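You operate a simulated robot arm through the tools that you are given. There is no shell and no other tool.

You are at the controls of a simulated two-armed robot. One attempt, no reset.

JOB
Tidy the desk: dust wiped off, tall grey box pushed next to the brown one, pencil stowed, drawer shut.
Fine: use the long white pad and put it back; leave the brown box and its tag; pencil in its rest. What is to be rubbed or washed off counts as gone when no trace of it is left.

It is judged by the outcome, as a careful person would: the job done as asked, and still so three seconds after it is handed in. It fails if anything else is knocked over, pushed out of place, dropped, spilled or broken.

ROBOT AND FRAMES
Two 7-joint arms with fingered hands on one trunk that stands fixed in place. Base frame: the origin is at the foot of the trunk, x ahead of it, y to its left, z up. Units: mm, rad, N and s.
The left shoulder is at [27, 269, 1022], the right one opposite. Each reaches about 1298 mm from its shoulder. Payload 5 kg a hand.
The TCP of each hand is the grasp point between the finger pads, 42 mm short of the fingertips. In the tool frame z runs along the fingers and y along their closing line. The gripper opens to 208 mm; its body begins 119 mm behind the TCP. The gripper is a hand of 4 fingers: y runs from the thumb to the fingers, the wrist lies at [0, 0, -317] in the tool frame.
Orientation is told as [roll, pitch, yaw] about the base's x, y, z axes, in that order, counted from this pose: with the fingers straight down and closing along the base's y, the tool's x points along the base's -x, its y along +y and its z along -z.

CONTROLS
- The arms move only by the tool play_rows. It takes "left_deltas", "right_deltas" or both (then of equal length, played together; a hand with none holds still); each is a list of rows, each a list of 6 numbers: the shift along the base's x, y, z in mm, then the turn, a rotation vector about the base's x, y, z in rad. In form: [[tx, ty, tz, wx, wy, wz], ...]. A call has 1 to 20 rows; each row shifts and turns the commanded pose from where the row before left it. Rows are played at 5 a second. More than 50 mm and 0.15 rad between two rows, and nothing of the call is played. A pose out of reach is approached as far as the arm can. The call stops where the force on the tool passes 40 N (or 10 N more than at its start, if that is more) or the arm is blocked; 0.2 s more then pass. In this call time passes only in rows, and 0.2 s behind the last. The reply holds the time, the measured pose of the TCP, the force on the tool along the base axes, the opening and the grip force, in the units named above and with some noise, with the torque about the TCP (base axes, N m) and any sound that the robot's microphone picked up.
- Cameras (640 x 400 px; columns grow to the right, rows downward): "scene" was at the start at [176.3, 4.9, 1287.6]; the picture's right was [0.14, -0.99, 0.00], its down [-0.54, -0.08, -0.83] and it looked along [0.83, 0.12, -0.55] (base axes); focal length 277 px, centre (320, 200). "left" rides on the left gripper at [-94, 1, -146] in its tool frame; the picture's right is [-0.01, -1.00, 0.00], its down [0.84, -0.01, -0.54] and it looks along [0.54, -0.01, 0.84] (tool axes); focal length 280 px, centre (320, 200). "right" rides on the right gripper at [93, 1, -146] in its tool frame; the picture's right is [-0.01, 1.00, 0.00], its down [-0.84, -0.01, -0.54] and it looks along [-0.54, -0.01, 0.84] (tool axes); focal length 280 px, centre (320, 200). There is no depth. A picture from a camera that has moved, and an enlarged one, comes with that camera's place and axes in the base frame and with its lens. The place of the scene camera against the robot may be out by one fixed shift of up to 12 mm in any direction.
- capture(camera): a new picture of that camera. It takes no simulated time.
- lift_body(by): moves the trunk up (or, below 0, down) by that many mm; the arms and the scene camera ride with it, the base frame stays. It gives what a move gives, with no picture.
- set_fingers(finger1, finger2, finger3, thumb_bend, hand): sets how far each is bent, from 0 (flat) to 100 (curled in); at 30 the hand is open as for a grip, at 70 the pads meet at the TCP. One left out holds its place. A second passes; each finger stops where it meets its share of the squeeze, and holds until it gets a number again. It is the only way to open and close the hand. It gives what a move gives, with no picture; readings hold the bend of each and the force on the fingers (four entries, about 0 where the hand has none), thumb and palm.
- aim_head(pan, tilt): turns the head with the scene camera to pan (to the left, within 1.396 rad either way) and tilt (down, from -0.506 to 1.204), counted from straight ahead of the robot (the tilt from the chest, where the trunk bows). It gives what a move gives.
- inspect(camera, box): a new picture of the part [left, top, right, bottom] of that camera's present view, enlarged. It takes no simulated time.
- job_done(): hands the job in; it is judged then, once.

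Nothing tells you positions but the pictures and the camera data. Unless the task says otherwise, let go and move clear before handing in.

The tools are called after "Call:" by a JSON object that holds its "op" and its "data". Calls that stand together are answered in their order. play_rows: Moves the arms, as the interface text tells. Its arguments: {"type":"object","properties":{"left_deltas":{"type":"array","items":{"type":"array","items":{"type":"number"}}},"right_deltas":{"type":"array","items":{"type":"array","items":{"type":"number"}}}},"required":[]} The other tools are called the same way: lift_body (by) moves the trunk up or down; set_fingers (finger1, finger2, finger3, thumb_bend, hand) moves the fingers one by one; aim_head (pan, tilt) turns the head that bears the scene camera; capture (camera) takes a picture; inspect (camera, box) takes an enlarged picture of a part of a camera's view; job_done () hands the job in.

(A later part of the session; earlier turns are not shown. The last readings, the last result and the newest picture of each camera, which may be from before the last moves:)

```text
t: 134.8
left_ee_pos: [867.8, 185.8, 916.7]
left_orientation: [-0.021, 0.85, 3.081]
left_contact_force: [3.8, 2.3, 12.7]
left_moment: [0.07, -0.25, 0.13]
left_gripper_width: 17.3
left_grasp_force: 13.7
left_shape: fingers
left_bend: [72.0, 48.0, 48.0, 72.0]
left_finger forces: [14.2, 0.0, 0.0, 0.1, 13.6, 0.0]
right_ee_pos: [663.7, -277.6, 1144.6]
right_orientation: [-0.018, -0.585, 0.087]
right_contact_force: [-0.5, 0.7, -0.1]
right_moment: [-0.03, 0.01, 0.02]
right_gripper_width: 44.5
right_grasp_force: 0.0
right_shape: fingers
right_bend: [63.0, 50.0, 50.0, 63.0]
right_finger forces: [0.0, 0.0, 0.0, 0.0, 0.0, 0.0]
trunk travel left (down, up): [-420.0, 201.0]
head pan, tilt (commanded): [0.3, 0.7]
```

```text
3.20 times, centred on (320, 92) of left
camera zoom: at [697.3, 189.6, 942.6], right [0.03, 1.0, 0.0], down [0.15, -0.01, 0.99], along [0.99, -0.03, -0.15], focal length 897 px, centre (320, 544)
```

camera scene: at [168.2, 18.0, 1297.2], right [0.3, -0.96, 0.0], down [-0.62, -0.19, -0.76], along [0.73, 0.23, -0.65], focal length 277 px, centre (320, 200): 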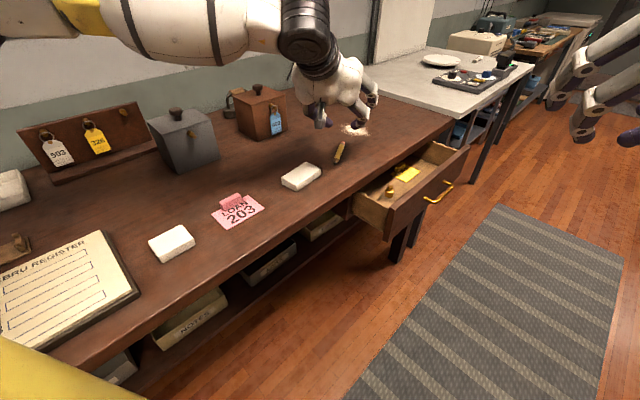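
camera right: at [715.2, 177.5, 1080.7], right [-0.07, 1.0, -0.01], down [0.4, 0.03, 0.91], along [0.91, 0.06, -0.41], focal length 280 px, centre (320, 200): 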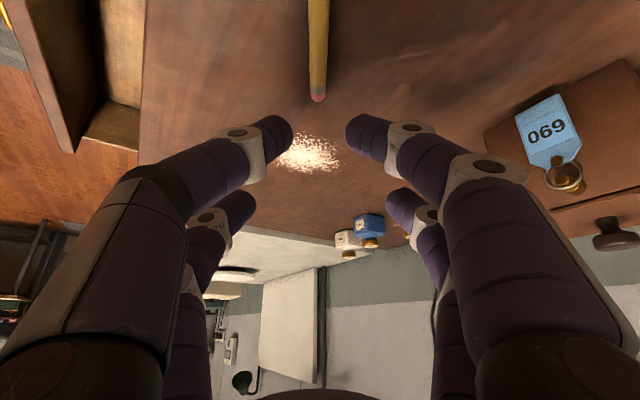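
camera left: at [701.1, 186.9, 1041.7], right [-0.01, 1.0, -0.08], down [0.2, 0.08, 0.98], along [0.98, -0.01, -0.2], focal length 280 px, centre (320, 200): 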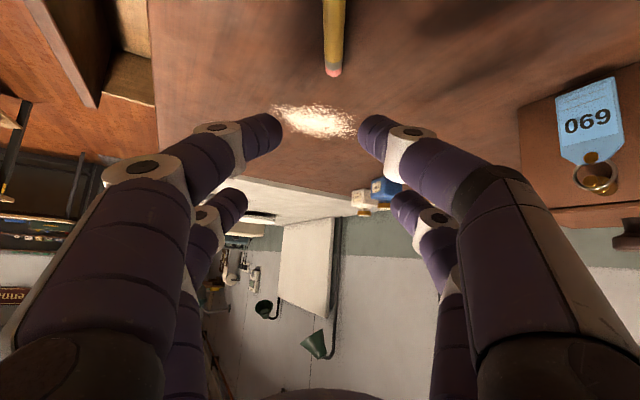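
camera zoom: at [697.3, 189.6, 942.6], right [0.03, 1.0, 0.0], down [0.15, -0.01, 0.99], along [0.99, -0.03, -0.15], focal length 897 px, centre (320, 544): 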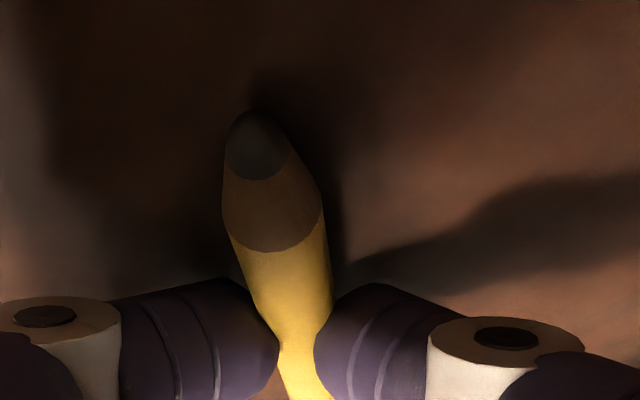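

Call:
{"op": "play_rows", "data": {"left_deltas": [[0, 0, 2, 0, 0, 0], [0, 0, 3, 0, 0, 0], [0, 0, 4, 0, 0, 0], [0, 0, 5, 0, 0, 0]]}}

Call:
{"op": "inspect", "data": {"camera": "left", "box": [220, 30, 420, 155]}}

```text
t: 135.8
left_ee_pos: [869.5, 184.0, 930.4]
left_orientation: [-0.023, 0.853, 3.08]
left_contact_force: [-0.1, 0.7, -0.1]
left_moment: [0.02, -0.01, 0.02]
left_gripper_width: 17.2
left_grasp_force: 7.9
left_shape: fingers
left_bend: [72.0, 48.0, 48.0, 72.0]
left_finger forces: [7.9, 0.1, 0.0, 0.0, 7.5, 0.0]
right_ee_pos: [663.9, -276.7, 1144.6]
right_orientation: [-0.017, -0.584, 0.086]
right_contact_force: [0.4, 0.1, -0.3]
right_moment: [-0.01, -0.01, 0.0]
right_gripper_width: 44.6
right_grasp_force: 0.0
right_shape: fingers
right_bend: [63.0, 50.0, 50.0, 63.0]
right_finger forces: [0.0, 0.1, 0.1, 0.0, 0.0, 0.1]
trunk travel left (down, up): [-420.0, 201.0]
head pan, tilt (commanded): [0.3, 0.7]
```

```text
3.20 times, centred on (320, 92) of left
camera zoom: at [698.2, 188.8, 956.9], right [0.04, 1.0, 0.0], down [0.15, -0.01, 0.99], along [0.99, -0.03, -0.15], focal length 897 px, centre (320, 544)
```

zoom: 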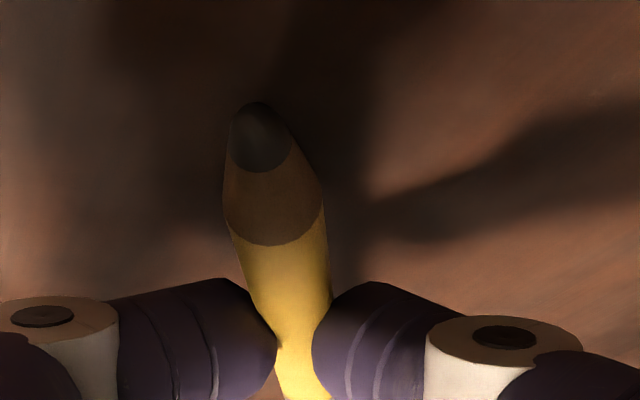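

The left hand holds the pencil. I'll raise it and take a close look at the pencil rest.

Call:
{"op": "play_rows", "data": {"left_deltas": [[-5, 5, 20, 0, 0, 0], [-10, 10, 30, 0, 0, 0], [-10, 15, 35, 0, 0, 0]]}}

Call:
{"op": "aim_head", "data": {"pan": 1.1, "tilt": 0.75}}

Call:
{"op": "capture", "data": {"camera": "scene"}}

Call:
{"op": "inspect", "data": {"camera": "scene", "box": [230, 120, 390, 220]}}

```text
t: 136.6
left_ee_pos: [843.2, 214.1, 1016.4]
left_orientation: [-0.022, 0.852, 3.08]
left_contact_force: [0.2, 0.0, -0.9]
left_moment: [-0.01, -0.1, 0.05]
left_gripper_width: 16.9
left_grasp_force: 7.5
left_shape: fingers
left_bend: [72.0, 48.0, 48.0, 72.0]
left_finger forces: [7.7, 0.1, 0.1, 0.1, 7.5, 0.0]
right_ee_pos: [664.0, -278.4, 1145.5]
right_orientation: [-0.016, -0.587, 0.086]
right_contact_force: [-0.1, -0.4, 1.0]
right_moment: [0.02, -0.03, 0.0]
right_gripper_width: 44.6
right_grasp_force: 0.1
right_shape: fingers
right_bend: [63.0, 50.0, 50.0, 63.0]
right_finger forces: [0.1, 0.0, 0.0, 0.1, 0.0, 0.1]
trunk travel left (down, up): [-420.0, 201.0]
head pan, tilt (commanded): [0.3, 0.7]
```

```text
t: 137.7
left_ee_pos: [843.8, 214.4, 1015.1]
left_orientation: [-0.024, 0.853, 3.082]
left_contact_force: [0.3, 0.8, -0.2]
left_moment: [0.01, 0.0, 0.01]
left_gripper_width: 17.3
left_grasp_force: 7.5
left_shape: fingers
left_bend: [72.0, 48.0, 48.0, 72.0]
left_finger forces: [7.8, 0.0, 0.0, 0.1, 7.4, 0.1]
right_ee_pos: [663.9, -277.3, 1144.7]
right_orientation: [-0.017, -0.585, 0.086]
right_contact_force: [0.5, -0.9, -0.5]
right_moment: [0.02, 0.02, 0.0]
right_gripper_width: 45.0
right_grasp_force: 0.0
right_shape: fingers
right_bend: [63.0, 50.0, 50.0, 63.0]
right_finger forces: [0.1, 0.0, 0.0, 0.1, 0.1, 0.1]
trunk travel left (down, up): [-420.0, 201.0]
head pan, tilt (commanded): [1.1, 0.75]
```

```text
taken
camera scene: at [123.1, 66.1, 1293.7], right [0.89, -0.45, 0.0], down [-0.31, -0.61, -0.73], along [0.33, 0.65, -0.68], focal length 277 px, centre (320, 200)
```

scene: 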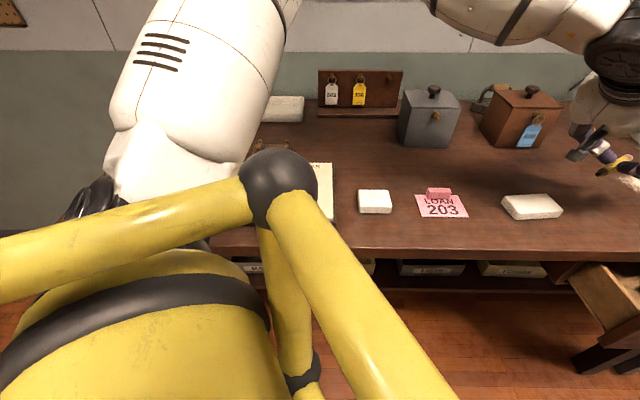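

```text
4.00 times, centred on (310, 170) of scene
camera zoom: at [123.1, 66.1, 1293.7], right [0.89, -0.45, 0.0], down [-0.31, -0.61, -0.73], along [0.33, 0.65, -0.68], focal length 1108 px, centre (360, 320)
```

zoom: 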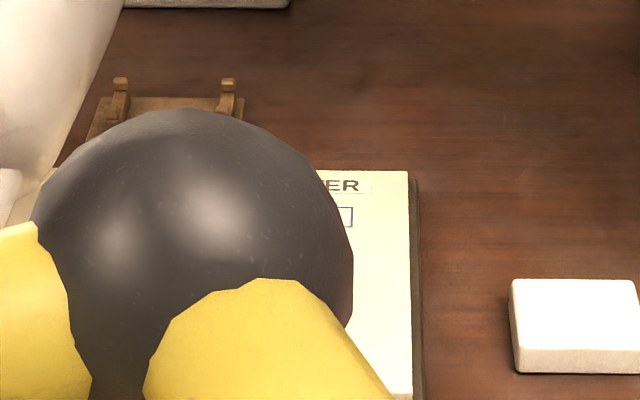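

The rest is a plate with two notched posts running along the desk direction. I'll carry the pencil there at a safe height, turning it to match, then look at the rest with the hand camera.

Call:
{"op": "play_rows", "data": {"left_deltas": [[-30, 28, 5, 0, 0, -0.035], [-32, 30, 5, 0, 0, -0.035], [-32, 30, 5, 0, 0, -0.035], [-32, 30, 5, 0, 0, -0.035], [-32, 30, 5, 0, 0, -0.035], [-32, 30, 5, 0, 0, -0.035], [-32, 30, 5, 0, 0, -0.035], [-32, 30, 5, 0, 0, -0.035], [-32, 30, 5, 0, 0, -0.035], [-32, 30, 5, 0, 0, -0.035], [-32, 30, 5, 0, 0, -0.035], [-32, 30, 5, 0, 0, -0.035], [-32, 30, 5, 0, 0, -0.035], [-32, 30, 5, 0, 0, -0.035]]}}

Call:
{"op": "capture", "data": {"camera": "left"}}

Call:
{"op": "capture", "data": {"camera": "scene"}}

```text
t: 140.6
left_ee_pos: [416.4, 597.3, 1130.6]
left_orientation: [-0.247, 0.76, 2.518]
left_contact_force: [0.6, -0.6, -0.6]
left_moment: [0.0, -0.01, -0.01]
left_gripper_width: 16.7
left_grasp_force: 7.1
left_shape: fingers
left_bend: [72.0, 48.0, 48.0, 72.0]
left_finger forces: [7.3, 0.0, 0.1, 0.1, 7.0, 0.1]
right_ee_pos: [662.6, -287.1, 1139.8]
right_orientation: [-0.005, -0.584, 0.083]
right_contact_force: [2.2, 0.0, -2.8]
right_moment: [0.06, 0.1, 0.02]
right_gripper_width: 44.9
right_grasp_force: 0.0
right_shape: fingers
right_bend: [63.0, 50.0, 50.0, 63.0]
right_finger forces: [0.1, 0.1, 0.1, 0.1, 0.1, 0.0]
trunk travel left (down, up): [-420.0, 201.0]
head pan, tilt (commanded): [1.1, 0.75]
stopped in row 14 (left hand): the arm was blocked; the commanded pose is now the measured one
```

```text
taken
camera left: at [261.6, 663.3, 1169.0], right [0.42, 0.89, 0.17], down [0.13, -0.24, 0.96], along [0.9, -0.38, -0.22], focal length 280 px, centre (320, 200)
```

left: 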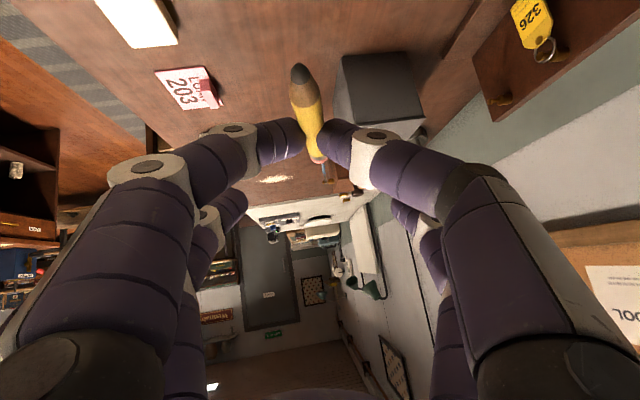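

```text
taken
camera scene: at [119.7, 52.8, 1293.7], right [0.89, -0.45, 0.0], down [-0.31, -0.6, -0.74], along [0.33, 0.66, -0.67], focal length 277 px, centre (320, 200)
```

scene: 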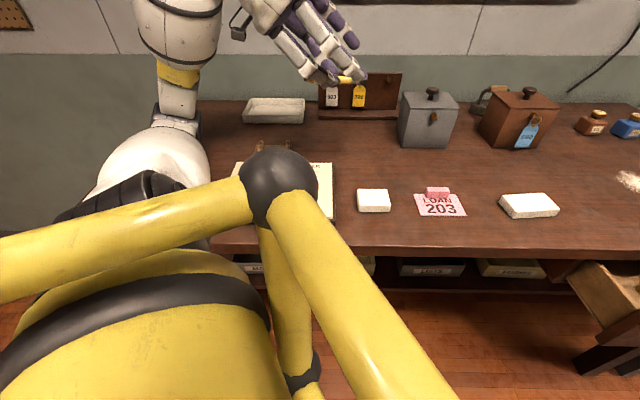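

The left arm was blocked there by its own folding; the rest needs a fingers-down hand. I'll go back to a clear area around (664, 437), lay the pencil down there, and regrip it from straight above.

Call:
{"op": "play_rows", "data": {"left_deltas": [[25, -15, 0, 0, 0, 0], [30, -19, 0, -0.046, 0.002, 0], [30, -19, -5, -0.046, 0.002, 0], [30, -20, -10, -0.046, 0.002, 0], [30, -20, -15, -0.046, 0.002, 0], [30, -20, -25, 0, 0, 0], [30, -20, -25, 0, 0, 0], [30, -22, -25, 0, 0, 0]]}}

Call:
{"op": "capture", "data": {"camera": "left"}}

Call:
{"op": "capture", "data": {"camera": "scene"}}

```text
t: 142.4
left_ee_pos: [659.1, 450.2, 1015.1]
left_orientation: [0.025, 0.857, 2.708]
left_contact_force: [2.5, -1.4, 0.1]
left_moment: [0.13, 0.28, 0.01]
left_gripper_width: 16.1
left_grasp_force: 6.8
left_shape: fingers
left_bend: [72.0, 48.0, 48.0, 72.0]
left_finger forces: [7.0, 0.0, 0.0, 0.0, 6.8, 0.0]
right_ee_pos: [665.3, -280.6, 1142.1]
right_orientation: [-0.016, -0.581, 0.084]
right_contact_force: [1.1, -2.4, -1.7]
right_moment: [0.27, 0.08, 0.17]
right_gripper_width: 44.8
right_grasp_force: 0.0
right_shape: fingers
right_bend: [63.0, 50.0, 50.0, 63.0]
right_finger forces: [0.0, 0.1, 0.0, 0.0, 0.0, 0.0]
trunk travel left (down, up): [-420.0, 201.0]
head pan, tilt (commanded): [1.1, 0.75]
```

```text
taken
camera left: at [504.7, 523.3, 1040.5], right [0.43, 0.9, -0.03], down [0.14, -0.04, 0.99], along [0.89, -0.43, -0.15], focal length 280 px, centre (320, 200)
```

left: 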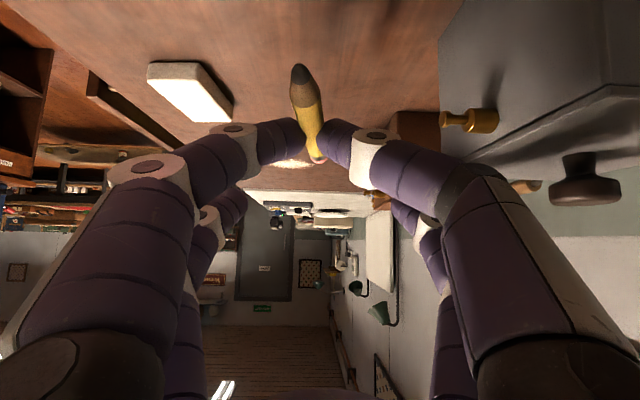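

```text
taken
camera scene: at [124.9, 64.5, 1293.5], right [0.89, -0.46, 0.0], down [-0.31, -0.61, -0.73], along [0.33, 0.65, -0.68], focal length 277 px, centre (320, 200)
```

scene: 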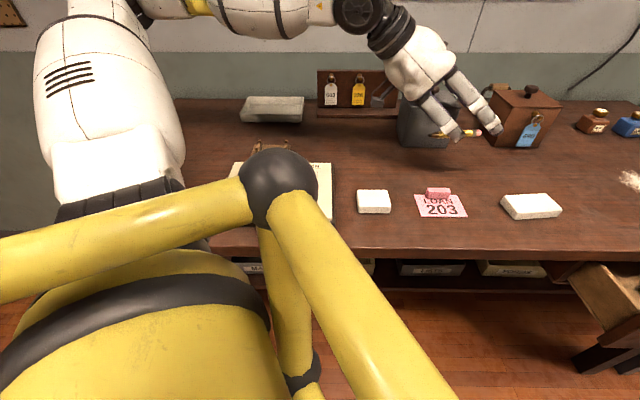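

I'm a little close to the grey box, so I'll shift 45 mm toward the front before lowering the pencil.

Call:
{"op": "play_rows", "data": {"left_deltas": [[-8, -14, 0, 0, 0, 0], [-8, -14, 0, 0, 0, 0], [-7, -12, 0, 0, 0, 0], [0, 0, -20, 0, 0, 0], [0, 0, -20, 0, 0, 0], [0, 0, -20, 0, 0, 0], [0, 0, -18, 0, 0, 0], [0, 0, -10, 0, 0, 0]]}}

Call:
{"op": "capture", "data": {"camera": "left"}}

Call:
{"op": "inspect", "data": {"camera": "scene", "box": [360, 80, 520, 220]}}

```text
t: 144.2
left_ee_pos: [634.4, 412.3, 926.3]
left_orientation: [0.027, 0.859, 2.713]
left_contact_force: [0.2, 0.5, -0.2]
left_moment: [0.0, -0.02, -0.01]
left_gripper_width: 16.1
left_grasp_force: 6.2
left_shape: fingers
left_bend: [72.0, 48.0, 48.0, 72.0]
left_finger forces: [6.8, 0.0, 0.0, 0.0, 6.6, 0.0]
right_ee_pos: [664.2, -278.9, 1144.1]
right_orientation: [-0.016, -0.583, 0.088]
right_contact_force: [0.7, 0.1, 0.0]
right_moment: [-0.01, 0.02, -0.01]
right_gripper_width: 44.5
right_grasp_force: 0.0
right_shape: fingers
right_bend: [63.0, 50.0, 50.0, 63.0]
right_finger forces: [0.1, 0.0, 0.1, 0.0, 0.0, 0.0]
trunk travel left (down, up): [-420.0, 201.0]
head pan, tilt (commanded): [1.1, 0.75]
```

```text
taken
camera left: at [479.8, 485.8, 951.0], right [0.43, 0.9, -0.03], down [0.14, -0.03, 0.99], along [0.89, -0.43, -0.14], focal length 280 px, centre (320, 200)
```

left: 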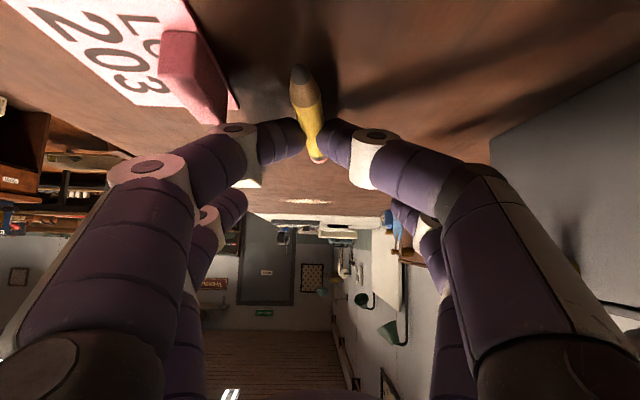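

```text
2.86 times, centred on (440, 150) of scene
camera zoom: at [123.0, 66.2, 1293.6], right [0.89, -0.45, 0.0], down [-0.31, -0.61, -0.73], along [0.33, 0.65, -0.68], focal length 792 px, centre (-23, 343)
```

zoom: 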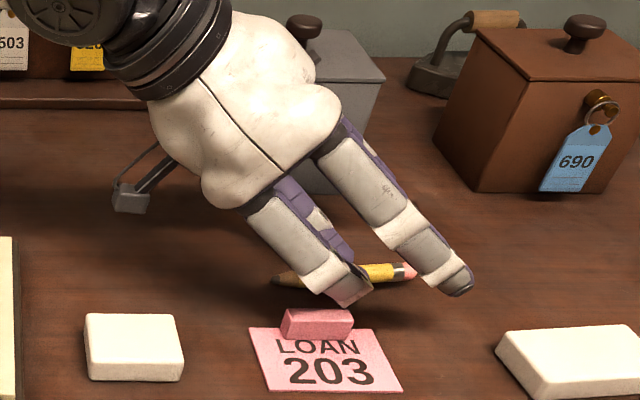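

Call:
{"op": "play_rows", "data": {"left_deltas": [[6, 11, 0, 0, 0, 0], [0, 0, -4, 0, 0, 0], [0, 0, -2.5, 0, 0, 0], [0, 0, -1.5, 0, 0, 0], [0, 0, -1.5, 0, 0, 0]]}}

```text
t: 145.4
left_ee_pos: [640.0, 424.0, 916.8]
left_orientation: [0.027, 0.859, 2.711]
left_contact_force: [-0.4, 0.4, 0.5]
left_moment: [0.0, -0.01, 0.02]
left_gripper_width: 16.2
left_grasp_force: 6.4
left_shape: fingers
left_bend: [72.0, 48.0, 48.0, 72.0]
left_finger forces: [6.9, 0.1, 0.1, 0.0, 6.7, 0.0]
right_ee_pos: [664.3, -278.9, 1144.1]
right_orientation: [-0.017, -0.582, 0.085]
right_contact_force: [-0.7, -0.8, -0.6]
right_moment: [0.03, -0.03, -0.01]
right_gripper_width: 44.9
right_grasp_force: 0.1
right_shape: fingers
right_bend: [63.0, 50.0, 50.0, 63.0]
right_finger forces: [0.0, 0.0, 0.0, 0.0, 0.0, 0.1]
trunk travel left (down, up): [-420.0, 201.0]
head pan, tilt (commanded): [1.1, 0.75]
```

Call:
{"op": "play_rows", "data": {"left_deltas": [[0, 0, -1.5, 0, 0, 0], [0, 0, -1.5, 0, 0, 0]]}}

```text
t: 146.0
left_ee_pos: [640.5, 423.6, 914.8]
left_orientation: [0.026, 0.862, 2.71]
left_contact_force: [-0.1, 0.4, 11.9]
left_moment: [-0.07, -0.02, 0.02]
left_gripper_width: 16.3
left_grasp_force: 12.7
left_shape: fingers
left_bend: [73.0, 48.0, 48.0, 72.0]
left_finger forces: [13.8, 0.0, 0.0, 0.0, 11.6, 0.1]
right_ee_pos: [662.8, -278.5, 1142.9]
right_orientation: [-0.018, -0.584, 0.088]
right_contact_force: [-0.5, 0.3, -0.8]
right_moment: [-0.01, 0.01, -0.02]
right_gripper_width: 44.9
right_grasp_force: 0.0
right_shape: fingers
right_bend: [63.0, 50.0, 50.0, 63.0]
right_finger forces: [0.0, 0.0, 0.0, 0.1, 0.0, 0.0]
trunk travel left (down, up): [-420.0, 201.0]
head pan, tilt (commanded): [1.1, 0.75]
```

Contact. Releasing the pencil gently here.

Call:
{"op": "play_rows", "data": {"left_deltas": [[0, 0, 2.5, 0, 0, 0]]}}

Call:
{"op": "set_fingers", "data": {"hand": "left", "finger1": 67, "thumb_bend": 67}}

Call:
{"op": "play_rows", "data": {"left_deltas": [[0, 0, 4, 0, 0, 0]]}}

Call:
{"op": "set_fingers", "data": {"hand": "left", "finger1": 63, "thumb_bend": 63}}

Call:
{"op": "play_rows", "data": {"left_deltas": [[0, 0, 6, 0, 0, 0], [0, 0, 15, 0, 0, 0], [0, 0, 25, 0, 0, 0], [0, 0, 35, 0, 0, 0]]}}

Call:
{"op": "capture", "data": {"camera": "left"}}

Call:
{"op": "inspect", "data": {"camera": "scene", "box": [360, 80, 520, 220]}}

```text
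t: 146.4
left_ee_pos: [641.1, 423.2, 915.8]
left_orientation: [0.027, 0.86, 2.709]
left_contact_force: [1.4, 1.0, 6.4]
left_moment: [0.0, -0.05, 0.04]
left_gripper_width: 16.3
left_grasp_force: 10.4
left_shape: fingers
left_bend: [72.0, 48.0, 48.0, 72.0]
left_finger forces: [10.0, 0.0, 0.0, 0.0, 10.2, 0.0]
right_ee_pos: [663.3, -277.2, 1143.6]
right_orientation: [-0.019, -0.583, 0.087]
right_contact_force: [1.7, -0.8, 0.5]
right_moment: [-0.01, 0.0, 0.0]
right_gripper_width: 44.9
right_grasp_force: 0.2
right_shape: fingers
right_bend: [63.0, 50.0, 50.0, 63.0]
right_finger forces: [0.0, 0.1, 0.1, 0.0, 0.0, 0.0]
trunk travel left (down, up): [-420.0, 201.0]
head pan, tilt (commanded): [1.1, 0.75]
```

```text
t: 147.4
left_ee_pos: [641.5, 424.4, 916.6]
left_orientation: [0.027, 0.86, 2.709]
left_contact_force: [-5.5, -3.5, 22.7]
left_moment: [-0.45, 0.13, -0.06]
left_gripper_width: 22.0
left_grasp_force: 11.4
left_shape: fingers
left_bend: [67.0, 48.0, 48.0, 68.0]
left_finger forces: [16.8, 0.0, 0.0, 0.0, 6.0, 0.0]
right_ee_pos: [662.1, -278.0, 1144.5]
right_orientation: [-0.013, -0.585, 0.087]
right_contact_force: [0.0, 0.1, -0.2]
right_moment: [-0.02, -0.01, 0.01]
right_gripper_width: 44.9
right_grasp_force: 0.0
right_shape: fingers
right_bend: [63.0, 50.0, 50.0, 63.0]
right_finger forces: [0.0, 0.0, 0.0, 0.1, 0.1, 0.0]
trunk travel left (down, up): [-420.0, 201.0]
head pan, tilt (commanded): [1.1, 0.75]
```

```text
t: 147.8
left_ee_pos: [641.7, 424.7, 918.5]
left_orientation: [0.028, 0.855, 2.71]
left_contact_force: [-0.3, -1.8, 5.6]
left_moment: [-0.14, -0.07, 0.02]
left_gripper_width: 24.4
left_grasp_force: 3.0
left_shape: fingers
left_bend: [67.0, 48.0, 48.0, 67.0]
left_finger forces: [3.4, 0.1, 0.0, 0.0, 1.9, 0.0]
right_ee_pos: [663.5, -277.1, 1143.3]
right_orientation: [-0.017, -0.582, 0.087]
right_contact_force: [-0.6, 0.8, 0.6]
right_moment: [0.03, 0.0, -0.01]
right_gripper_width: 44.8
right_grasp_force: 0.1
right_shape: fingers
right_bend: [63.0, 50.0, 50.0, 63.0]
right_finger forces: [0.0, 0.0, 0.1, 0.0, 0.1, 0.0]
trunk travel left (down, up): [-420.0, 201.0]
head pan, tilt (commanded): [1.1, 0.75]
```

```text
t: 148.8
left_ee_pos: [641.4, 425.1, 919.6]
left_orientation: [0.028, 0.858, 2.71]
left_contact_force: [-1.1, -0.6, 2.3]
left_moment: [0.01, -0.01, 0.01]
left_gripper_width: 41.5
left_grasp_force: 2.1
left_shape: fingers
left_bend: [63.0, 48.0, 48.0, 64.0]
left_finger forces: [0.1, 0.0, 0.0, 0.1, 3.5, 0.0]
right_ee_pos: [663.8, -276.8, 1144.2]
right_orientation: [-0.017, -0.583, 0.086]
right_contact_force: [0.7, 0.8, 0.1]
right_moment: [0.02, 0.02, 0.0]
right_gripper_width: 44.8
right_grasp_force: 0.0
right_shape: fingers
right_bend: [63.0, 50.0, 50.0, 63.0]
right_finger forces: [0.1, 0.0, 0.0, 0.0, 0.0, 0.0]
trunk travel left (down, up): [-420.0, 201.0]
head pan, tilt (commanded): [1.1, 0.75]
```

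```text
t: 149.8
left_ee_pos: [641.2, 422.0, 1001.7]
left_orientation: [0.029, 0.858, 2.711]
left_contact_force: [-0.5, -0.7, 0.5]
left_moment: [0.05, -0.03, 0.04]
left_gripper_width: 44.5
left_grasp_force: 0.0
left_shape: fingers
left_bend: [63.0, 48.0, 48.0, 63.0]
left_finger forces: [0.1, 0.1, 0.1, 0.0, 0.0, 0.0]
right_ee_pos: [663.0, -278.4, 1144.0]
right_orientation: [-0.015, -0.584, 0.088]
right_contact_force: [0.6, -0.9, 0.3]
right_moment: [0.08, -0.04, 0.04]
right_gripper_width: 44.7
right_grasp_force: 0.0
right_shape: fingers
right_bend: [63.0, 50.0, 50.0, 63.0]
right_finger forces: [0.0, 0.0, 0.0, 0.0, 0.0, 0.0]
trunk travel left (down, up): [-420.0, 201.0]
head pan, tilt (commanded): [1.1, 0.75]
```

```text
taken
camera left: at [486.9, 496.5, 1027.3], right [0.43, 0.9, -0.03], down [0.14, -0.03, 0.99], along [0.89, -0.43, -0.14], focal length 280 px, centre (320, 200)
```

left: 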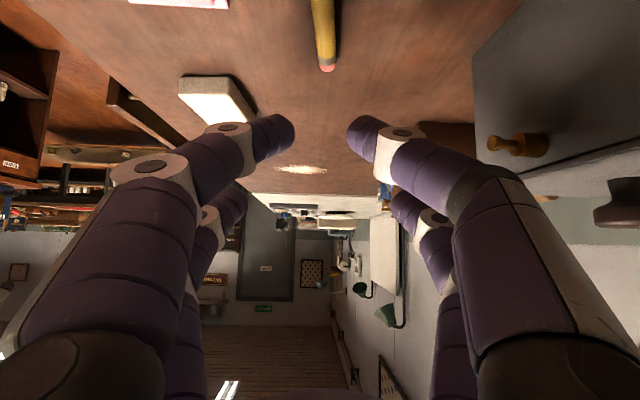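

```text
2.86 times, centred on (440, 150) of scene
camera zoom: at [122.7, 65.8, 1293.8], right [0.89, -0.45, 0.0], down [-0.31, -0.61, -0.73], along [0.33, 0.65, -0.68], focal length 792 px, centre (-23, 343)
```

zoom: 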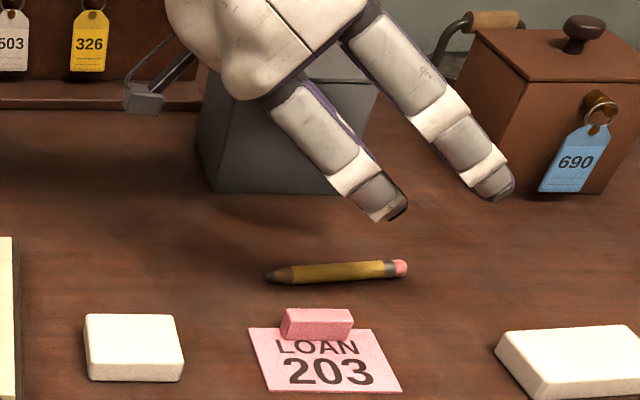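

The pencil lies cleanly near (646, 415) at about −21°. Now I straighten the left hand to fingers-down over it.

Call:
{"op": "play_rows", "data": {"left_deltas": [[1, -1, 0, 0.06, 0.13, 0.01], [1, -1, 0, 0.06, 0.13, 0.01], [1, -1, 0, 0.06, 0.13, 0.01], [1, -1, 0, 0.06, 0.13, 0.01], [1, -1, 0, 0.06, 0.13, 0.01], [0, -1, 0, 0.06, 0.13, 0.01]]}}

Call:
{"op": "set_fingers", "data": {"hand": "left", "finger1": 63, "finger2": 63, "finger3": 63, "thumb_bend": 63}}

Call:
{"op": "capture", "data": {"camera": "left"}}

```text
t: 151.2
left_ee_pos: [645.2, 418.9, 999.5]
left_orientation: [0.006, -0.004, 2.763]
left_contact_force: [0.0, 0.4, -0.2]
left_moment: [-0.11, 0.01, 0.0]
left_gripper_width: 44.5
left_grasp_force: 0.1
left_shape: fingers
left_bend: [63.0, 48.0, 48.0, 63.0]
left_finger forces: [0.0, 0.0, 0.0, 0.1, 0.0, 0.0]
right_ee_pos: [664.7, -276.7, 1142.2]
right_orientation: [-0.016, -0.581, 0.089]
right_contact_force: [0.3, 1.8, -0.4]
right_moment: [-0.05, 0.09, -0.04]
right_gripper_width: 44.8
right_grasp_force: 0.1
right_shape: fingers
right_bend: [63.0, 50.0, 50.0, 63.0]
right_finger forces: [0.0, 0.0, 0.1, 0.0, 0.0, 0.0]
trunk travel left (down, up): [-420.0, 201.0]
head pan, tilt (commanded): [1.1, 0.75]
```

```text
t: 152.2
left_ee_pos: [644.7, 418.5, 1001.4]
left_orientation: [0.005, 0.001, 2.765]
left_contact_force: [-0.2, 0.5, 0.0]
left_moment: [-0.03, -0.02, 0.0]
left_gripper_width: 44.7
left_grasp_force: 0.1
left_shape: fingers
left_bend: [63.0, 63.0, 63.0, 63.0]
left_finger forces: [0.1, 0.0, 0.1, 0.1, 0.0, 0.0]
right_ee_pos: [664.0, -277.1, 1144.3]
right_orientation: [-0.018, -0.584, 0.087]
right_contact_force: [1.1, -0.1, -0.1]
right_moment: [0.04, 0.01, 0.01]
right_gripper_width: 45.2
right_grasp_force: 0.1
right_shape: fingers
right_bend: [63.0, 50.0, 50.0, 63.0]
right_finger forces: [0.0, 0.0, 0.0, 0.1, 0.0, 0.1]
trunk travel left (down, up): [-420.0, 201.0]
head pan, tilt (commanded): [1.1, 0.75]
```

```text
taken
camera left: at [558.9, 450.6, 1147.8], right [0.36, 0.93, 0.0], down [0.79, -0.3, 0.54], along [0.5, -0.19, -0.84], focal length 280 px, centre (320, 200)
```

left: 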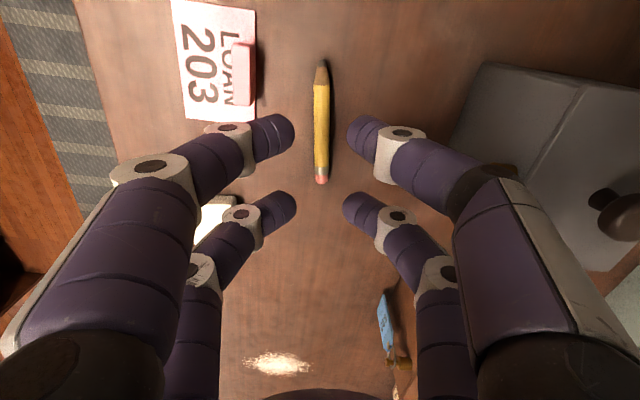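

The pencil is centred exactly under the hand. I'll lower and grip it with all four fingers.

Call:
{"op": "play_rows", "data": {"left_deltas": [[2, 0, -20, 0, 0, 0], [0, 0, -20, 0, 0, 0], [0, 0, -20, 0, 0, 0], [0, 0, -15, 0, 0, 0], [0, 0, -5, 0, 0, 0], [0, 0, -3, 0, 0, 0]]}}

Call:
{"op": "play_rows", "data": {"left_deltas": [[0, 0, -2, 0, 0, 0], [0, 0, -2, 0, 0, 0], [0, 0, -2, 0, 0, 0]]}}

Call:
{"op": "capture", "data": {"camera": "left"}}

```text
t: 153.6
left_ee_pos: [647.6, 417.1, 917.0]
left_orientation: [0.003, 0.0, 2.764]
left_contact_force: [-0.1, -0.6, 0.0]
left_moment: [0.03, 0.03, 0.0]
left_gripper_width: 44.7
left_grasp_force: 0.1
left_shape: fingers
left_bend: [63.0, 63.0, 63.0, 63.0]
left_finger forces: [0.0, 0.1, 0.0, 0.0, 0.0, 0.0]
right_ee_pos: [664.3, -278.0, 1143.2]
right_orientation: [-0.017, -0.584, 0.087]
right_contact_force: [0.0, -0.1, -0.7]
right_moment: [-0.01, 0.05, 0.03]
right_gripper_width: 45.1
right_grasp_force: 0.1
right_shape: fingers
right_bend: [63.0, 50.0, 50.0, 63.0]
right_finger forces: [0.0, 0.0, 0.1, 0.0, 0.0, 0.0]
trunk travel left (down, up): [-420.0, 201.0]
head pan, tilt (commanded): [1.1, 0.75]
```

```text
t: 154.4
left_ee_pos: [647.1, 417.3, 911.8]
left_orientation: [0.004, 0.0, 2.762]
left_contact_force: [-0.2, -0.3, -0.5]
left_moment: [-0.01, 0.02, -0.03]
left_gripper_width: 44.6
left_grasp_force: 0.1
left_shape: fingers
left_bend: [63.0, 63.0, 63.0, 63.0]
left_finger forces: [0.0, 0.0, 0.0, 0.0, 0.1, 0.0]
right_ee_pos: [663.9, -277.3, 1141.8]
right_orientation: [-0.017, -0.584, 0.088]
right_contact_force: [-0.5, -0.1, 0.1]
right_moment: [0.0, -0.01, 0.0]
right_gripper_width: 44.7
right_grasp_force: 0.0
right_shape: fingers
right_bend: [63.0, 50.0, 50.0, 63.0]
right_finger forces: [0.0, 0.1, 0.1, 0.1, 0.0, 0.0]
trunk travel left (down, up): [-420.0, 201.0]
head pan, tilt (commanded): [1.1, 0.75]
```

```text
taken
camera left: at [561.0, 450.8, 1058.4], right [0.36, 0.93, 0.0], down [0.79, -0.3, 0.54], along [0.5, -0.19, -0.84], focal length 280 px, centre (320, 200)
```

left: 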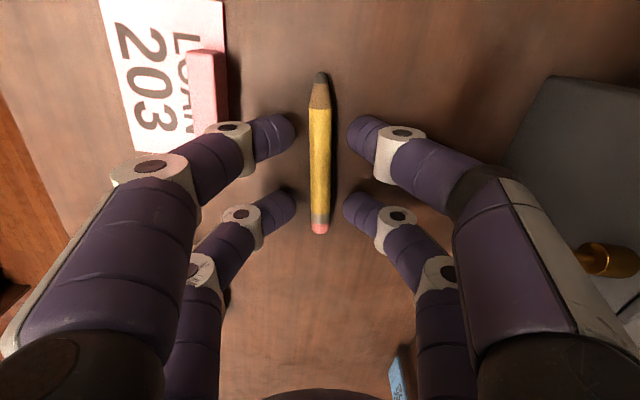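

Call:
{"op": "play_rows", "data": {"left_deltas": [[0, 0, -1.5, 0, 0, 0], [0, 0, -1.5, 0, 0, 0], [0, 0, -1.5, 0, 0, 0]]}}

```text
t: 155.2
left_ee_pos: [647.3, 416.8, 910.1]
left_orientation: [0.003, 0.003, 2.762]
left_contact_force: [-1.1, 2.6, 15.6]
left_moment: [0.34, -0.03, -0.01]
left_gripper_width: 44.7
left_grasp_force: 7.7
left_shape: fingers
left_bend: [63.0, 63.0, 63.0, 63.0]
left_finger forces: [1.7, 2.6, 5.7, 0.0, 5.4, 0.1]
right_ee_pos: [662.0, -277.4, 1143.5]
right_orientation: [-0.018, -0.585, 0.088]
right_contact_force: [0.0, 0.6, 0.6]
right_moment: [-0.01, -0.01, -0.02]
right_gripper_width: 44.8
right_grasp_force: 0.0
right_shape: fingers
right_bend: [63.0, 50.0, 50.0, 63.0]
right_finger forces: [0.0, 0.0, 0.1, 0.0, 0.0, 0.0]
trunk travel left (down, up): [-420.0, 201.0]
head pan, tilt (commanded): [1.1, 0.75]
```

Call:
{"op": "set_fingers", "data": {"hand": "left", "finger1": 67, "finger2": 67, "finger3": 67, "thumb_bend": 67}}

Call:
{"op": "play_rows", "data": {"left_deltas": [[0, 0, -1.5, 0, 0, 0], [0, 0, -1.5, 0, 0, 0], [0, 0, -1.5, 0, 0, 0]]}}

Call:
{"op": "inspect", "data": {"camera": "left", "box": [220, 60, 420, 260]}}

```text
t: 156.2
left_ee_pos: [647.1, 417.7, 907.3]
left_orientation: [0.005, 0.0, 2.763]
left_contact_force: [0.3, 0.4, -0.5]
left_moment: [0.01, -0.01, 0.01]
left_gripper_width: 25.4
left_grasp_force: 0.1
left_shape: fingers
left_bend: [67.0, 67.0, 67.0, 67.0]
left_finger forces: [0.1, 0.1, 0.0, 0.0, 0.0, 0.1]
right_ee_pos: [663.8, -277.4, 1143.2]
right_orientation: [-0.017, -0.582, 0.086]
right_contact_force: [0.3, -0.1, -0.4]
right_moment: [0.0, -0.01, 0.0]
right_gripper_width: 44.5
right_grasp_force: 0.1
right_shape: fingers
right_bend: [63.0, 50.0, 50.0, 63.0]
right_finger forces: [0.0, 0.0, 0.0, 0.0, 0.1, 0.0]
trunk travel left (down, up): [-420.0, 201.0]
head pan, tilt (commanded): [1.1, 0.75]
```

```text
t: 157.0
left_ee_pos: [647.7, 415.9, 907.0]
left_orientation: [0.002, 0.002, 2.763]
left_contact_force: [-3.0, 2.9, 25.2]
left_moment: [0.42, 0.34, -0.02]
left_gripper_width: 25.1
left_grasp_force: 12.4
left_shape: fingers
left_bend: [67.0, 67.0, 67.0, 67.0]
left_finger forces: [5.7, 3.2, 4.8, 0.0, 11.3, 0.1]
right_ee_pos: [662.9, -277.1, 1143.8]
right_orientation: [-0.016, -0.584, 0.087]
right_contact_force: [0.7, -0.5, -0.3]
right_moment: [-0.02, -0.04, 0.02]
right_gripper_width: 45.1
right_grasp_force: 0.1
right_shape: fingers
right_bend: [63.0, 50.0, 50.0, 63.0]
right_finger forces: [0.1, 0.0, 0.0, 0.0, 0.1, 0.1]
trunk travel left (down, up): [-420.0, 201.0]
head pan, tilt (commanded): [1.1, 0.75]
```

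```text
2.00 times, centred on (320, 160) of left
camera zoom: at [560.5, 450.5, 1052.7], right [0.36, 0.93, 0.0], down [0.79, -0.3, 0.54], along [0.5, -0.19, -0.84], focal length 561 px, centre (320, 280)
```

zoom: 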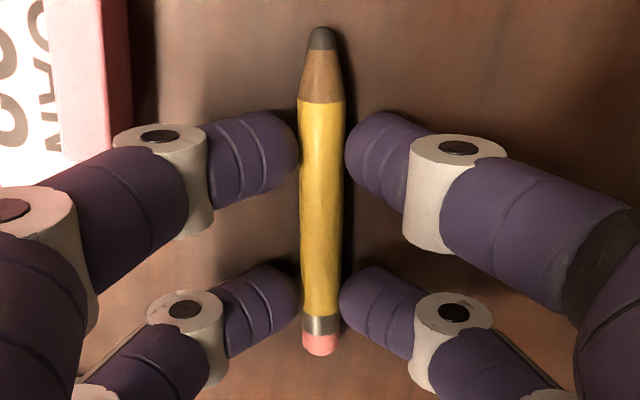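

Call:
{"op": "set_fingers", "data": {"hand": "left", "finger1": 75, "finger2": 75, "finger3": 75, "thumb_bend": 75}}

Call:
{"op": "inspect", "data": {"camera": "left", "box": [220, 60, 420, 260]}}

```text
t: 158.0
left_ee_pos: [646.2, 417.6, 903.1]
left_orientation: [0.003, 0.001, 2.763]
left_contact_force: [0.7, -0.2, 0.9]
left_moment: [-0.02, 0.01, -0.02]
left_gripper_width: 18.6
left_grasp_force: 16.9
left_shape: fingers
left_bend: [72.0, 72.0, 72.0, 72.0]
left_finger forces: [8.8, 9.4, 6.9, 0.1, 9.2, 0.0]
right_ee_pos: [663.6, -276.9, 1144.4]
right_orientation: [-0.018, -0.584, 0.086]
right_contact_force: [0.4, 0.2, -0.1]
right_moment: [0.0, 0.0, 0.01]
right_gripper_width: 44.5
right_grasp_force: 0.0
right_shape: fingers
right_bend: [63.0, 50.0, 50.0, 63.0]
right_finger forces: [0.0, 0.0, 0.1, 0.1, 0.0, 0.1]
trunk travel left (down, up): [-420.0, 201.0]
head pan, tilt (commanded): [1.1, 0.75]
```

```text
2.00 times, centred on (320, 160) of left
camera zoom: at [561.1, 450.7, 1050.0], right [0.36, 0.93, 0.0], down [0.79, -0.3, 0.54], along [0.5, -0.19, -0.84], focal length 561 px, centre (320, 280)
```

zoom: 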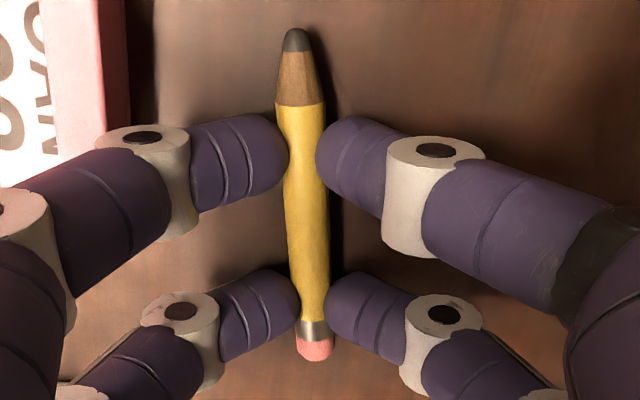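

A firm four-finger grip. Lifting and checking.

Call:
{"op": "play_rows", "data": {"left_deltas": [[0, 0, 3, 0, 0, 0], [0, 0, 6, 0, 0, 0], [0, 0, 15, 0, 0, 0], [0, 0, 30, 0, 0, 0], [0, 0, 40, 0, 0, 0], [0, 0, 40, 0, 0, 0], [0, 0, 30, 0, 0, 0]]}}

Call:
{"op": "inspect", "data": {"camera": "left", "box": [220, 60, 420, 260]}}

```text
t: 159.6
left_ee_pos: [648.7, 416.8, 1068.1]
left_orientation: [0.002, 0.0, 2.762]
left_contact_force: [-1.1, 0.1, -0.2]
left_moment: [0.06, -0.03, 0.0]
left_gripper_width: 18.7
left_grasp_force: 16.2
left_shape: fingers
left_bend: [72.0, 72.0, 72.0, 72.0]
left_finger forces: [7.6, 8.3, 6.2, 0.0, 9.3, 0.1]
right_ee_pos: [662.9, -277.7, 1143.7]
right_orientation: [-0.016, -0.583, 0.087]
right_contact_force: [-0.1, -1.4, 0.4]
right_moment: [0.03, -0.04, -0.01]
right_gripper_width: 44.9
right_grasp_force: 0.1
right_shape: fingers
right_bend: [63.0, 50.0, 50.0, 63.0]
right_finger forces: [0.1, 0.0, 0.1, 0.0, 0.0, 0.1]
trunk travel left (down, up): [-420.0, 201.0]
head pan, tilt (commanded): [1.1, 0.75]
```

```text
2.00 times, centred on (320, 160) of left
camera zoom: at [562.4, 450.9, 1214.1], right [0.36, 0.93, 0.0], down [0.79, -0.3, 0.54], along [0.5, -0.19, -0.84], focal length 561 px, centre (320, 280)
```

zoom: 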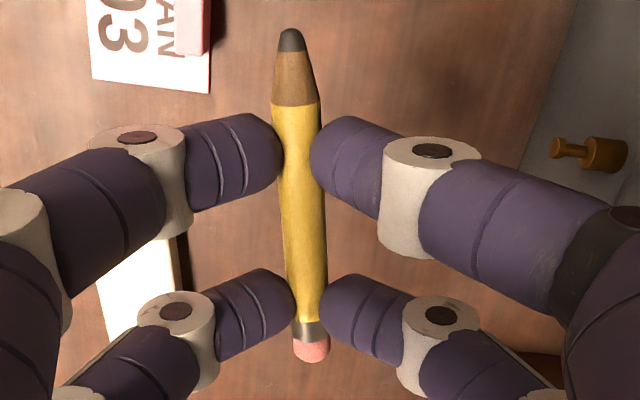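

The pencil is held straight with four fingertips. I'll carry it over to the rest, turning it to the rest's direction (about −31°).

Call:
{"op": "play_rows", "data": {"left_deltas": [[-34, 30.5, 0, 0, 0, -0.0225], [-34, 30.5, 0, 0, 0, -0.0225], [-34, 30.5, 0, 0, 0, -0.0225], [-34, 30.5, 0, 0, 0, -0.0225], [-34, 30.5, 0, 0, 0, -0.0225], [-34, 30.5, 0, 0, 0, -0.0225], [-34, 30.5, 0, 0, 0, -0.0225], [-34, 30.5, 0, 0, 0, -0.0225], [-34, 31, 0, 0, 0, -0.0225], [-34, 31, 0, 0, 0, -0.0225]]}}

Call:
{"op": "capture", "data": {"camera": "left"}}

Call:
{"op": "capture", "data": {"camera": "scene"}}

```text
t: 161.8
left_ee_pos: [304.9, 725.8, 1065.2]
left_orientation: [0.004, -0.001, 2.536]
left_contact_force: [0.2, 0.2, -0.2]
left_moment: [-0.05, 0.0, 0.01]
left_gripper_width: 18.5
left_grasp_force: 15.9
left_shape: fingers
left_bend: [72.0, 72.0, 73.0, 73.0]
left_finger forces: [7.5, 8.4, 6.2, 0.0, 9.4, 0.0]
right_ee_pos: [663.2, -277.0, 1143.6]
right_orientation: [-0.018, -0.585, 0.087]
right_contact_force: [-0.8, 0.5, 0.9]
right_moment: [-0.03, -0.01, -0.02]
right_gripper_width: 44.7
right_grasp_force: 0.1
right_shape: fingers
right_bend: [63.0, 50.0, 50.0, 63.0]
right_finger forces: [0.0, 0.0, 0.0, 0.1, 0.0, 0.0]
trunk travel left (down, up): [-420.0, 201.0]
head pan, tilt (commanded): [1.1, 0.75]
```

```text
taken
camera left: at [228.3, 777.4, 1212.5], right [0.56, 0.83, 0.0], down [0.7, -0.47, 0.54], along [0.45, -0.3, -0.84], focal length 280 px, centre (320, 200)
```

left: 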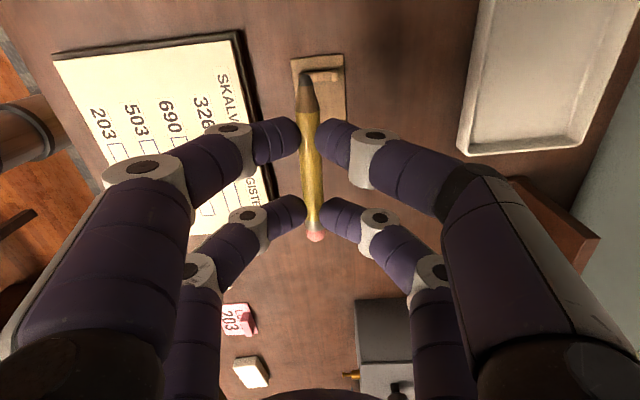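

```text
taken
camera scene: at [122.6, 66.5, 1293.8], right [0.89, -0.45, 0.0], down [-0.31, -0.61, -0.73], along [0.33, 0.65, -0.68], focal length 277 px, centre (320, 200)
```

scene: 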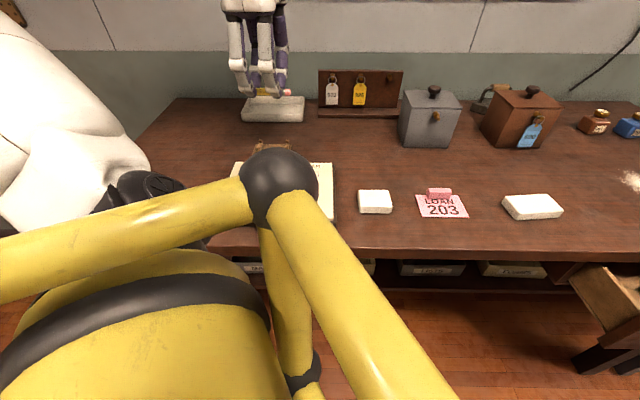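

Call:
{"op": "inspect", "data": {"camera": "left", "box": [260, 30, 380, 150]}}

```text
3.33 times, centred on (320, 90) of left
camera zoom: at [228.3, 777.4, 1212.5], right [0.56, 0.83, 0.0], down [0.7, -0.47, 0.54], along [0.45, -0.3, -0.84], focal length 935 px, centre (320, 567)
```

zoom: 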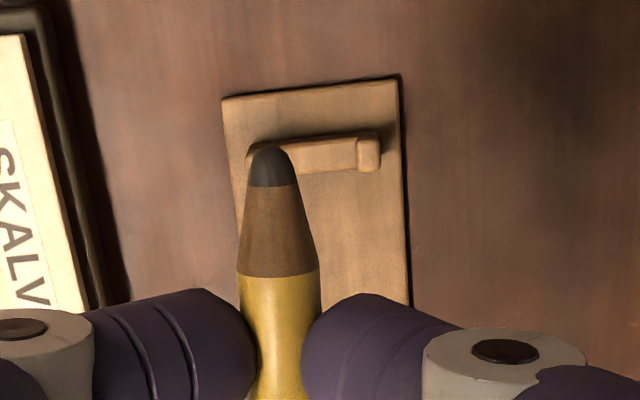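

The rest's posts stand where my fingertip pairs would be, so I need to hold the pencil at its middle with one pair only. I'll go to a roomy clear area near (480, 580), set it down, and regrip at its centre.

Call:
{"op": "play_rows", "data": {"left_deltas": [[35, -29, 0, 0, 0, 0], [35, -29, 0, 0, 0, 0], [35, -29, 0, 0, 0, 0], [35, -29, 0, 0, 0, 0], [35, -29, -10, 0, 0, 0], [0, 0, -30, 0, 0, 0], [0, 0, -40, 0, 0, 0], [0, 0, -40, 0, 0, 0], [0, 0, -25, 0, 0, 0], [0, 0, -8, 0, 0, 0]]}}

Call:
{"op": "capture", "data": {"camera": "left"}}

```text
t: 164.0
left_ee_pos: [482.9, 578.7, 913.2]
left_orientation: [0.004, 0.001, 2.536]
left_contact_force: [0.3, 0.8, -0.9]
left_moment: [0.01, 0.03, 0.04]
left_gripper_width: 18.2
left_grasp_force: 16.3
left_shape: fingers
left_bend: [72.0, 72.0, 73.0, 73.0]
left_finger forces: [7.5, 8.4, 6.4, 0.0, 9.6, 0.0]
right_ee_pos: [663.4, -278.5, 1144.4]
right_orientation: [-0.018, -0.583, 0.086]
right_contact_force: [0.5, -0.3, -0.6]
right_moment: [0.02, -0.02, 0.0]
right_gripper_width: 44.7
right_grasp_force: 0.0
right_shape: fingers
right_bend: [63.0, 50.0, 50.0, 63.0]
right_finger forces: [0.0, 0.0, 0.1, 0.0, 0.0, 0.0]
trunk travel left (down, up): [-420.0, 201.0]
head pan, tilt (commanded): [1.1, 0.75]
```

```text
taken
camera left: at [405.7, 630.4, 1060.3], right [0.56, 0.83, 0.0], down [0.7, -0.47, 0.54], along [0.45, -0.3, -0.84], focal length 280 px, centre (320, 200)
```

left: 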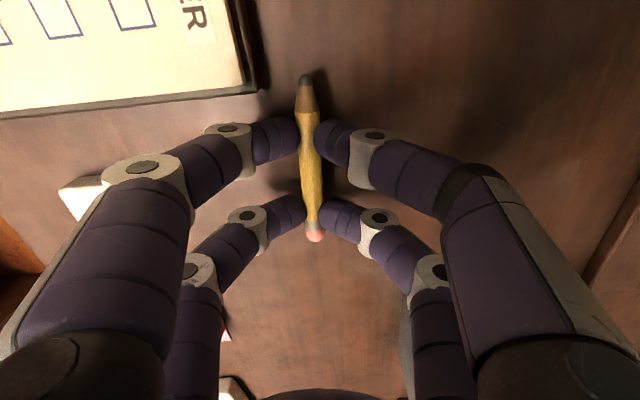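

Call:
{"op": "play_rows", "data": {"left_deltas": [[0, 0, -4, 0, 0, 0], [0, 0, -2, 0, 0, 0], [0, 0, -2, 0, 0, 0], [0, 0, -1.5, 0, 0, 0], [0, 0, -1, 0, 0, 0]]}}

```text
t: 165.2
left_ee_pos: [483.4, 579.0, 904.2]
left_orientation: [0.002, 0.0, 2.536]
left_contact_force: [0.1, -0.3, 6.2]
left_moment: [-0.06, 0.11, 0.0]
left_gripper_width: 18.5
left_grasp_force: 18.8
left_shape: fingers
left_bend: [72.0, 72.0, 73.0, 73.0]
left_finger forces: [11.3, 10.5, 6.5, 0.0, 9.7, 0.0]
right_ee_pos: [663.0, -276.5, 1143.6]
right_orientation: [-0.017, -0.584, 0.087]
right_contact_force: [-0.8, 0.6, 0.2]
right_moment: [0.01, 0.02, 0.01]
right_gripper_width: 44.8
right_grasp_force: 0.0
right_shape: fingers
right_bend: [63.0, 50.0, 50.0, 63.0]
right_finger forces: [0.0, 0.0, 0.1, 0.0, 0.0, 0.1]
trunk travel left (down, up): [-420.0, 201.0]
head pan, tilt (commanded): [1.1, 0.75]
```

Call:
{"op": "play_rows", "data": {"left_deltas": [[0, 0, 2, 0, 0, 0]]}}

Call:
{"op": "set_fingers", "data": {"hand": "left", "finger1": 68, "finger2": 68, "finger3": 68, "thumb_bend": 68}}

Call:
{"op": "play_rows", "data": {"left_deltas": [[0, 0, 4, 0, 0, 0]]}}

Call:
{"op": "set_fingers", "data": {"hand": "left", "finger1": 64, "finger2": 60, "finger3": 60, "thumb_bend": 64}}

Call:
{"op": "capture", "data": {"camera": "left"}}

```text
t: 165.6
left_ee_pos: [481.9, 578.5, 905.3]
left_orientation: [0.003, 0.001, 2.538]
left_contact_force: [0.1, 0.5, 0.4]
left_moment: [0.0, 0.03, -0.03]
left_gripper_width: 18.5
left_grasp_force: 15.4
left_shape: fingers
left_bend: [72.0, 72.0, 73.0, 73.0]
left_finger forces: [7.5, 8.4, 6.3, 0.0, 9.5, 0.1]
right_ee_pos: [663.4, -277.9, 1144.3]
right_orientation: [-0.018, -0.584, 0.086]
right_contact_force: [-0.1, -0.1, 1.3]
right_moment: [0.01, -0.01, 0.02]
right_gripper_width: 44.8
right_grasp_force: 0.1
right_shape: fingers
right_bend: [63.0, 50.0, 50.0, 63.0]
right_finger forces: [0.0, 0.1, 0.0, 0.0, 0.0, 0.1]
trunk travel left (down, up): [-420.0, 201.0]
head pan, tilt (commanded): [1.1, 0.75]
```

```text
t: 166.6
left_ee_pos: [484.0, 578.0, 905.2]
left_orientation: [0.003, 0.001, 2.538]
left_contact_force: [0.6, -0.5, 9.3]
left_moment: [0.06, 0.08, -0.06]
left_gripper_width: 21.6
left_grasp_force: 4.8
left_shape: fingers
left_bend: [68.0, 68.0, 68.0, 68.0]
left_finger forces: [2.8, 1.9, 1.3, 0.1, 4.2, 0.1]
right_ee_pos: [662.8, -277.3, 1144.0]
right_orientation: [-0.016, -0.583, 0.087]
right_contact_force: [0.1, -0.3, -0.8]
right_moment: [0.0, -0.01, 0.0]
right_gripper_width: 44.8
right_grasp_force: 0.1
right_shape: fingers
right_bend: [63.0, 50.0, 50.0, 63.0]
right_finger forces: [0.1, 0.0, 0.0, 0.0, 0.0, 0.0]
trunk travel left (down, up): [-420.0, 201.0]
head pan, tilt (commanded): [1.1, 0.75]
```

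```text
t: 167.0
left_ee_pos: [482.8, 578.5, 909.3]
left_orientation: [0.003, -0.001, 2.538]
left_contact_force: [-0.8, -0.6, -0.3]
left_moment: [0.0, -0.02, -0.01]
left_gripper_width: 22.1
left_grasp_force: 0.8
left_shape: fingers
left_bend: [68.0, 68.0, 68.0, 68.0]
left_finger forces: [0.6, 0.4, 0.6, 0.0, 0.4, 0.1]
right_ee_pos: [663.5, -277.4, 1143.9]
right_orientation: [-0.018, -0.583, 0.088]
right_contact_force: [0.1, 0.0, 0.2]
right_moment: [0.04, -0.02, 0.02]
right_gripper_width: 44.5
right_grasp_force: 0.1
right_shape: fingers
right_bend: [63.0, 50.0, 50.0, 63.0]
right_finger forces: [0.1, 0.1, 0.0, 0.1, 0.0, 0.0]
trunk travel left (down, up): [-420.0, 201.0]
head pan, tilt (commanded): [1.1, 0.75]
```

```text
t: 168.0
left_ee_pos: [482.8, 577.6, 910.7]
left_orientation: [0.003, 0.0, 2.537]
left_contact_force: [1.9, -0.6, 13.6]
left_moment: [-0.26, -0.45, -0.05]
left_gripper_width: 39.6
left_grasp_force: 6.7
left_shape: fingers
left_bend: [64.0, 62.0, 62.0, 64.0]
left_finger forces: [0.0, 5.9, 8.0, 0.1, 0.1, 0.0]
right_ee_pos: [663.4, -278.8, 1144.4]
right_orientation: [-0.016, -0.586, 0.088]
right_contact_force: [0.3, -0.2, 0.5]
right_moment: [0.02, 0.01, 0.0]
right_gripper_width: 44.6
right_grasp_force: 0.1
right_shape: fingers
right_bend: [63.0, 50.0, 50.0, 63.0]
right_finger forces: [0.0, 0.0, 0.0, 0.0, 0.0, 0.1]
trunk travel left (down, up): [-420.0, 201.0]
head pan, tilt (commanded): [1.1, 0.75]
```

```text
taken
camera left: at [405.9, 629.8, 1056.6], right [0.56, 0.83, 0.0], down [0.7, -0.47, 0.54], along [0.45, -0.3, -0.84], focal length 280 px, centre (320, 200)
```

left: 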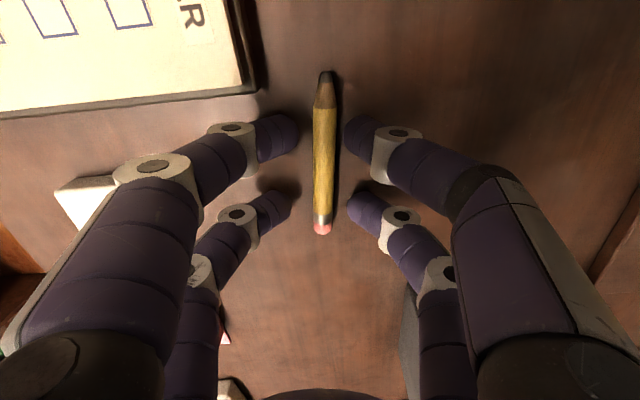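

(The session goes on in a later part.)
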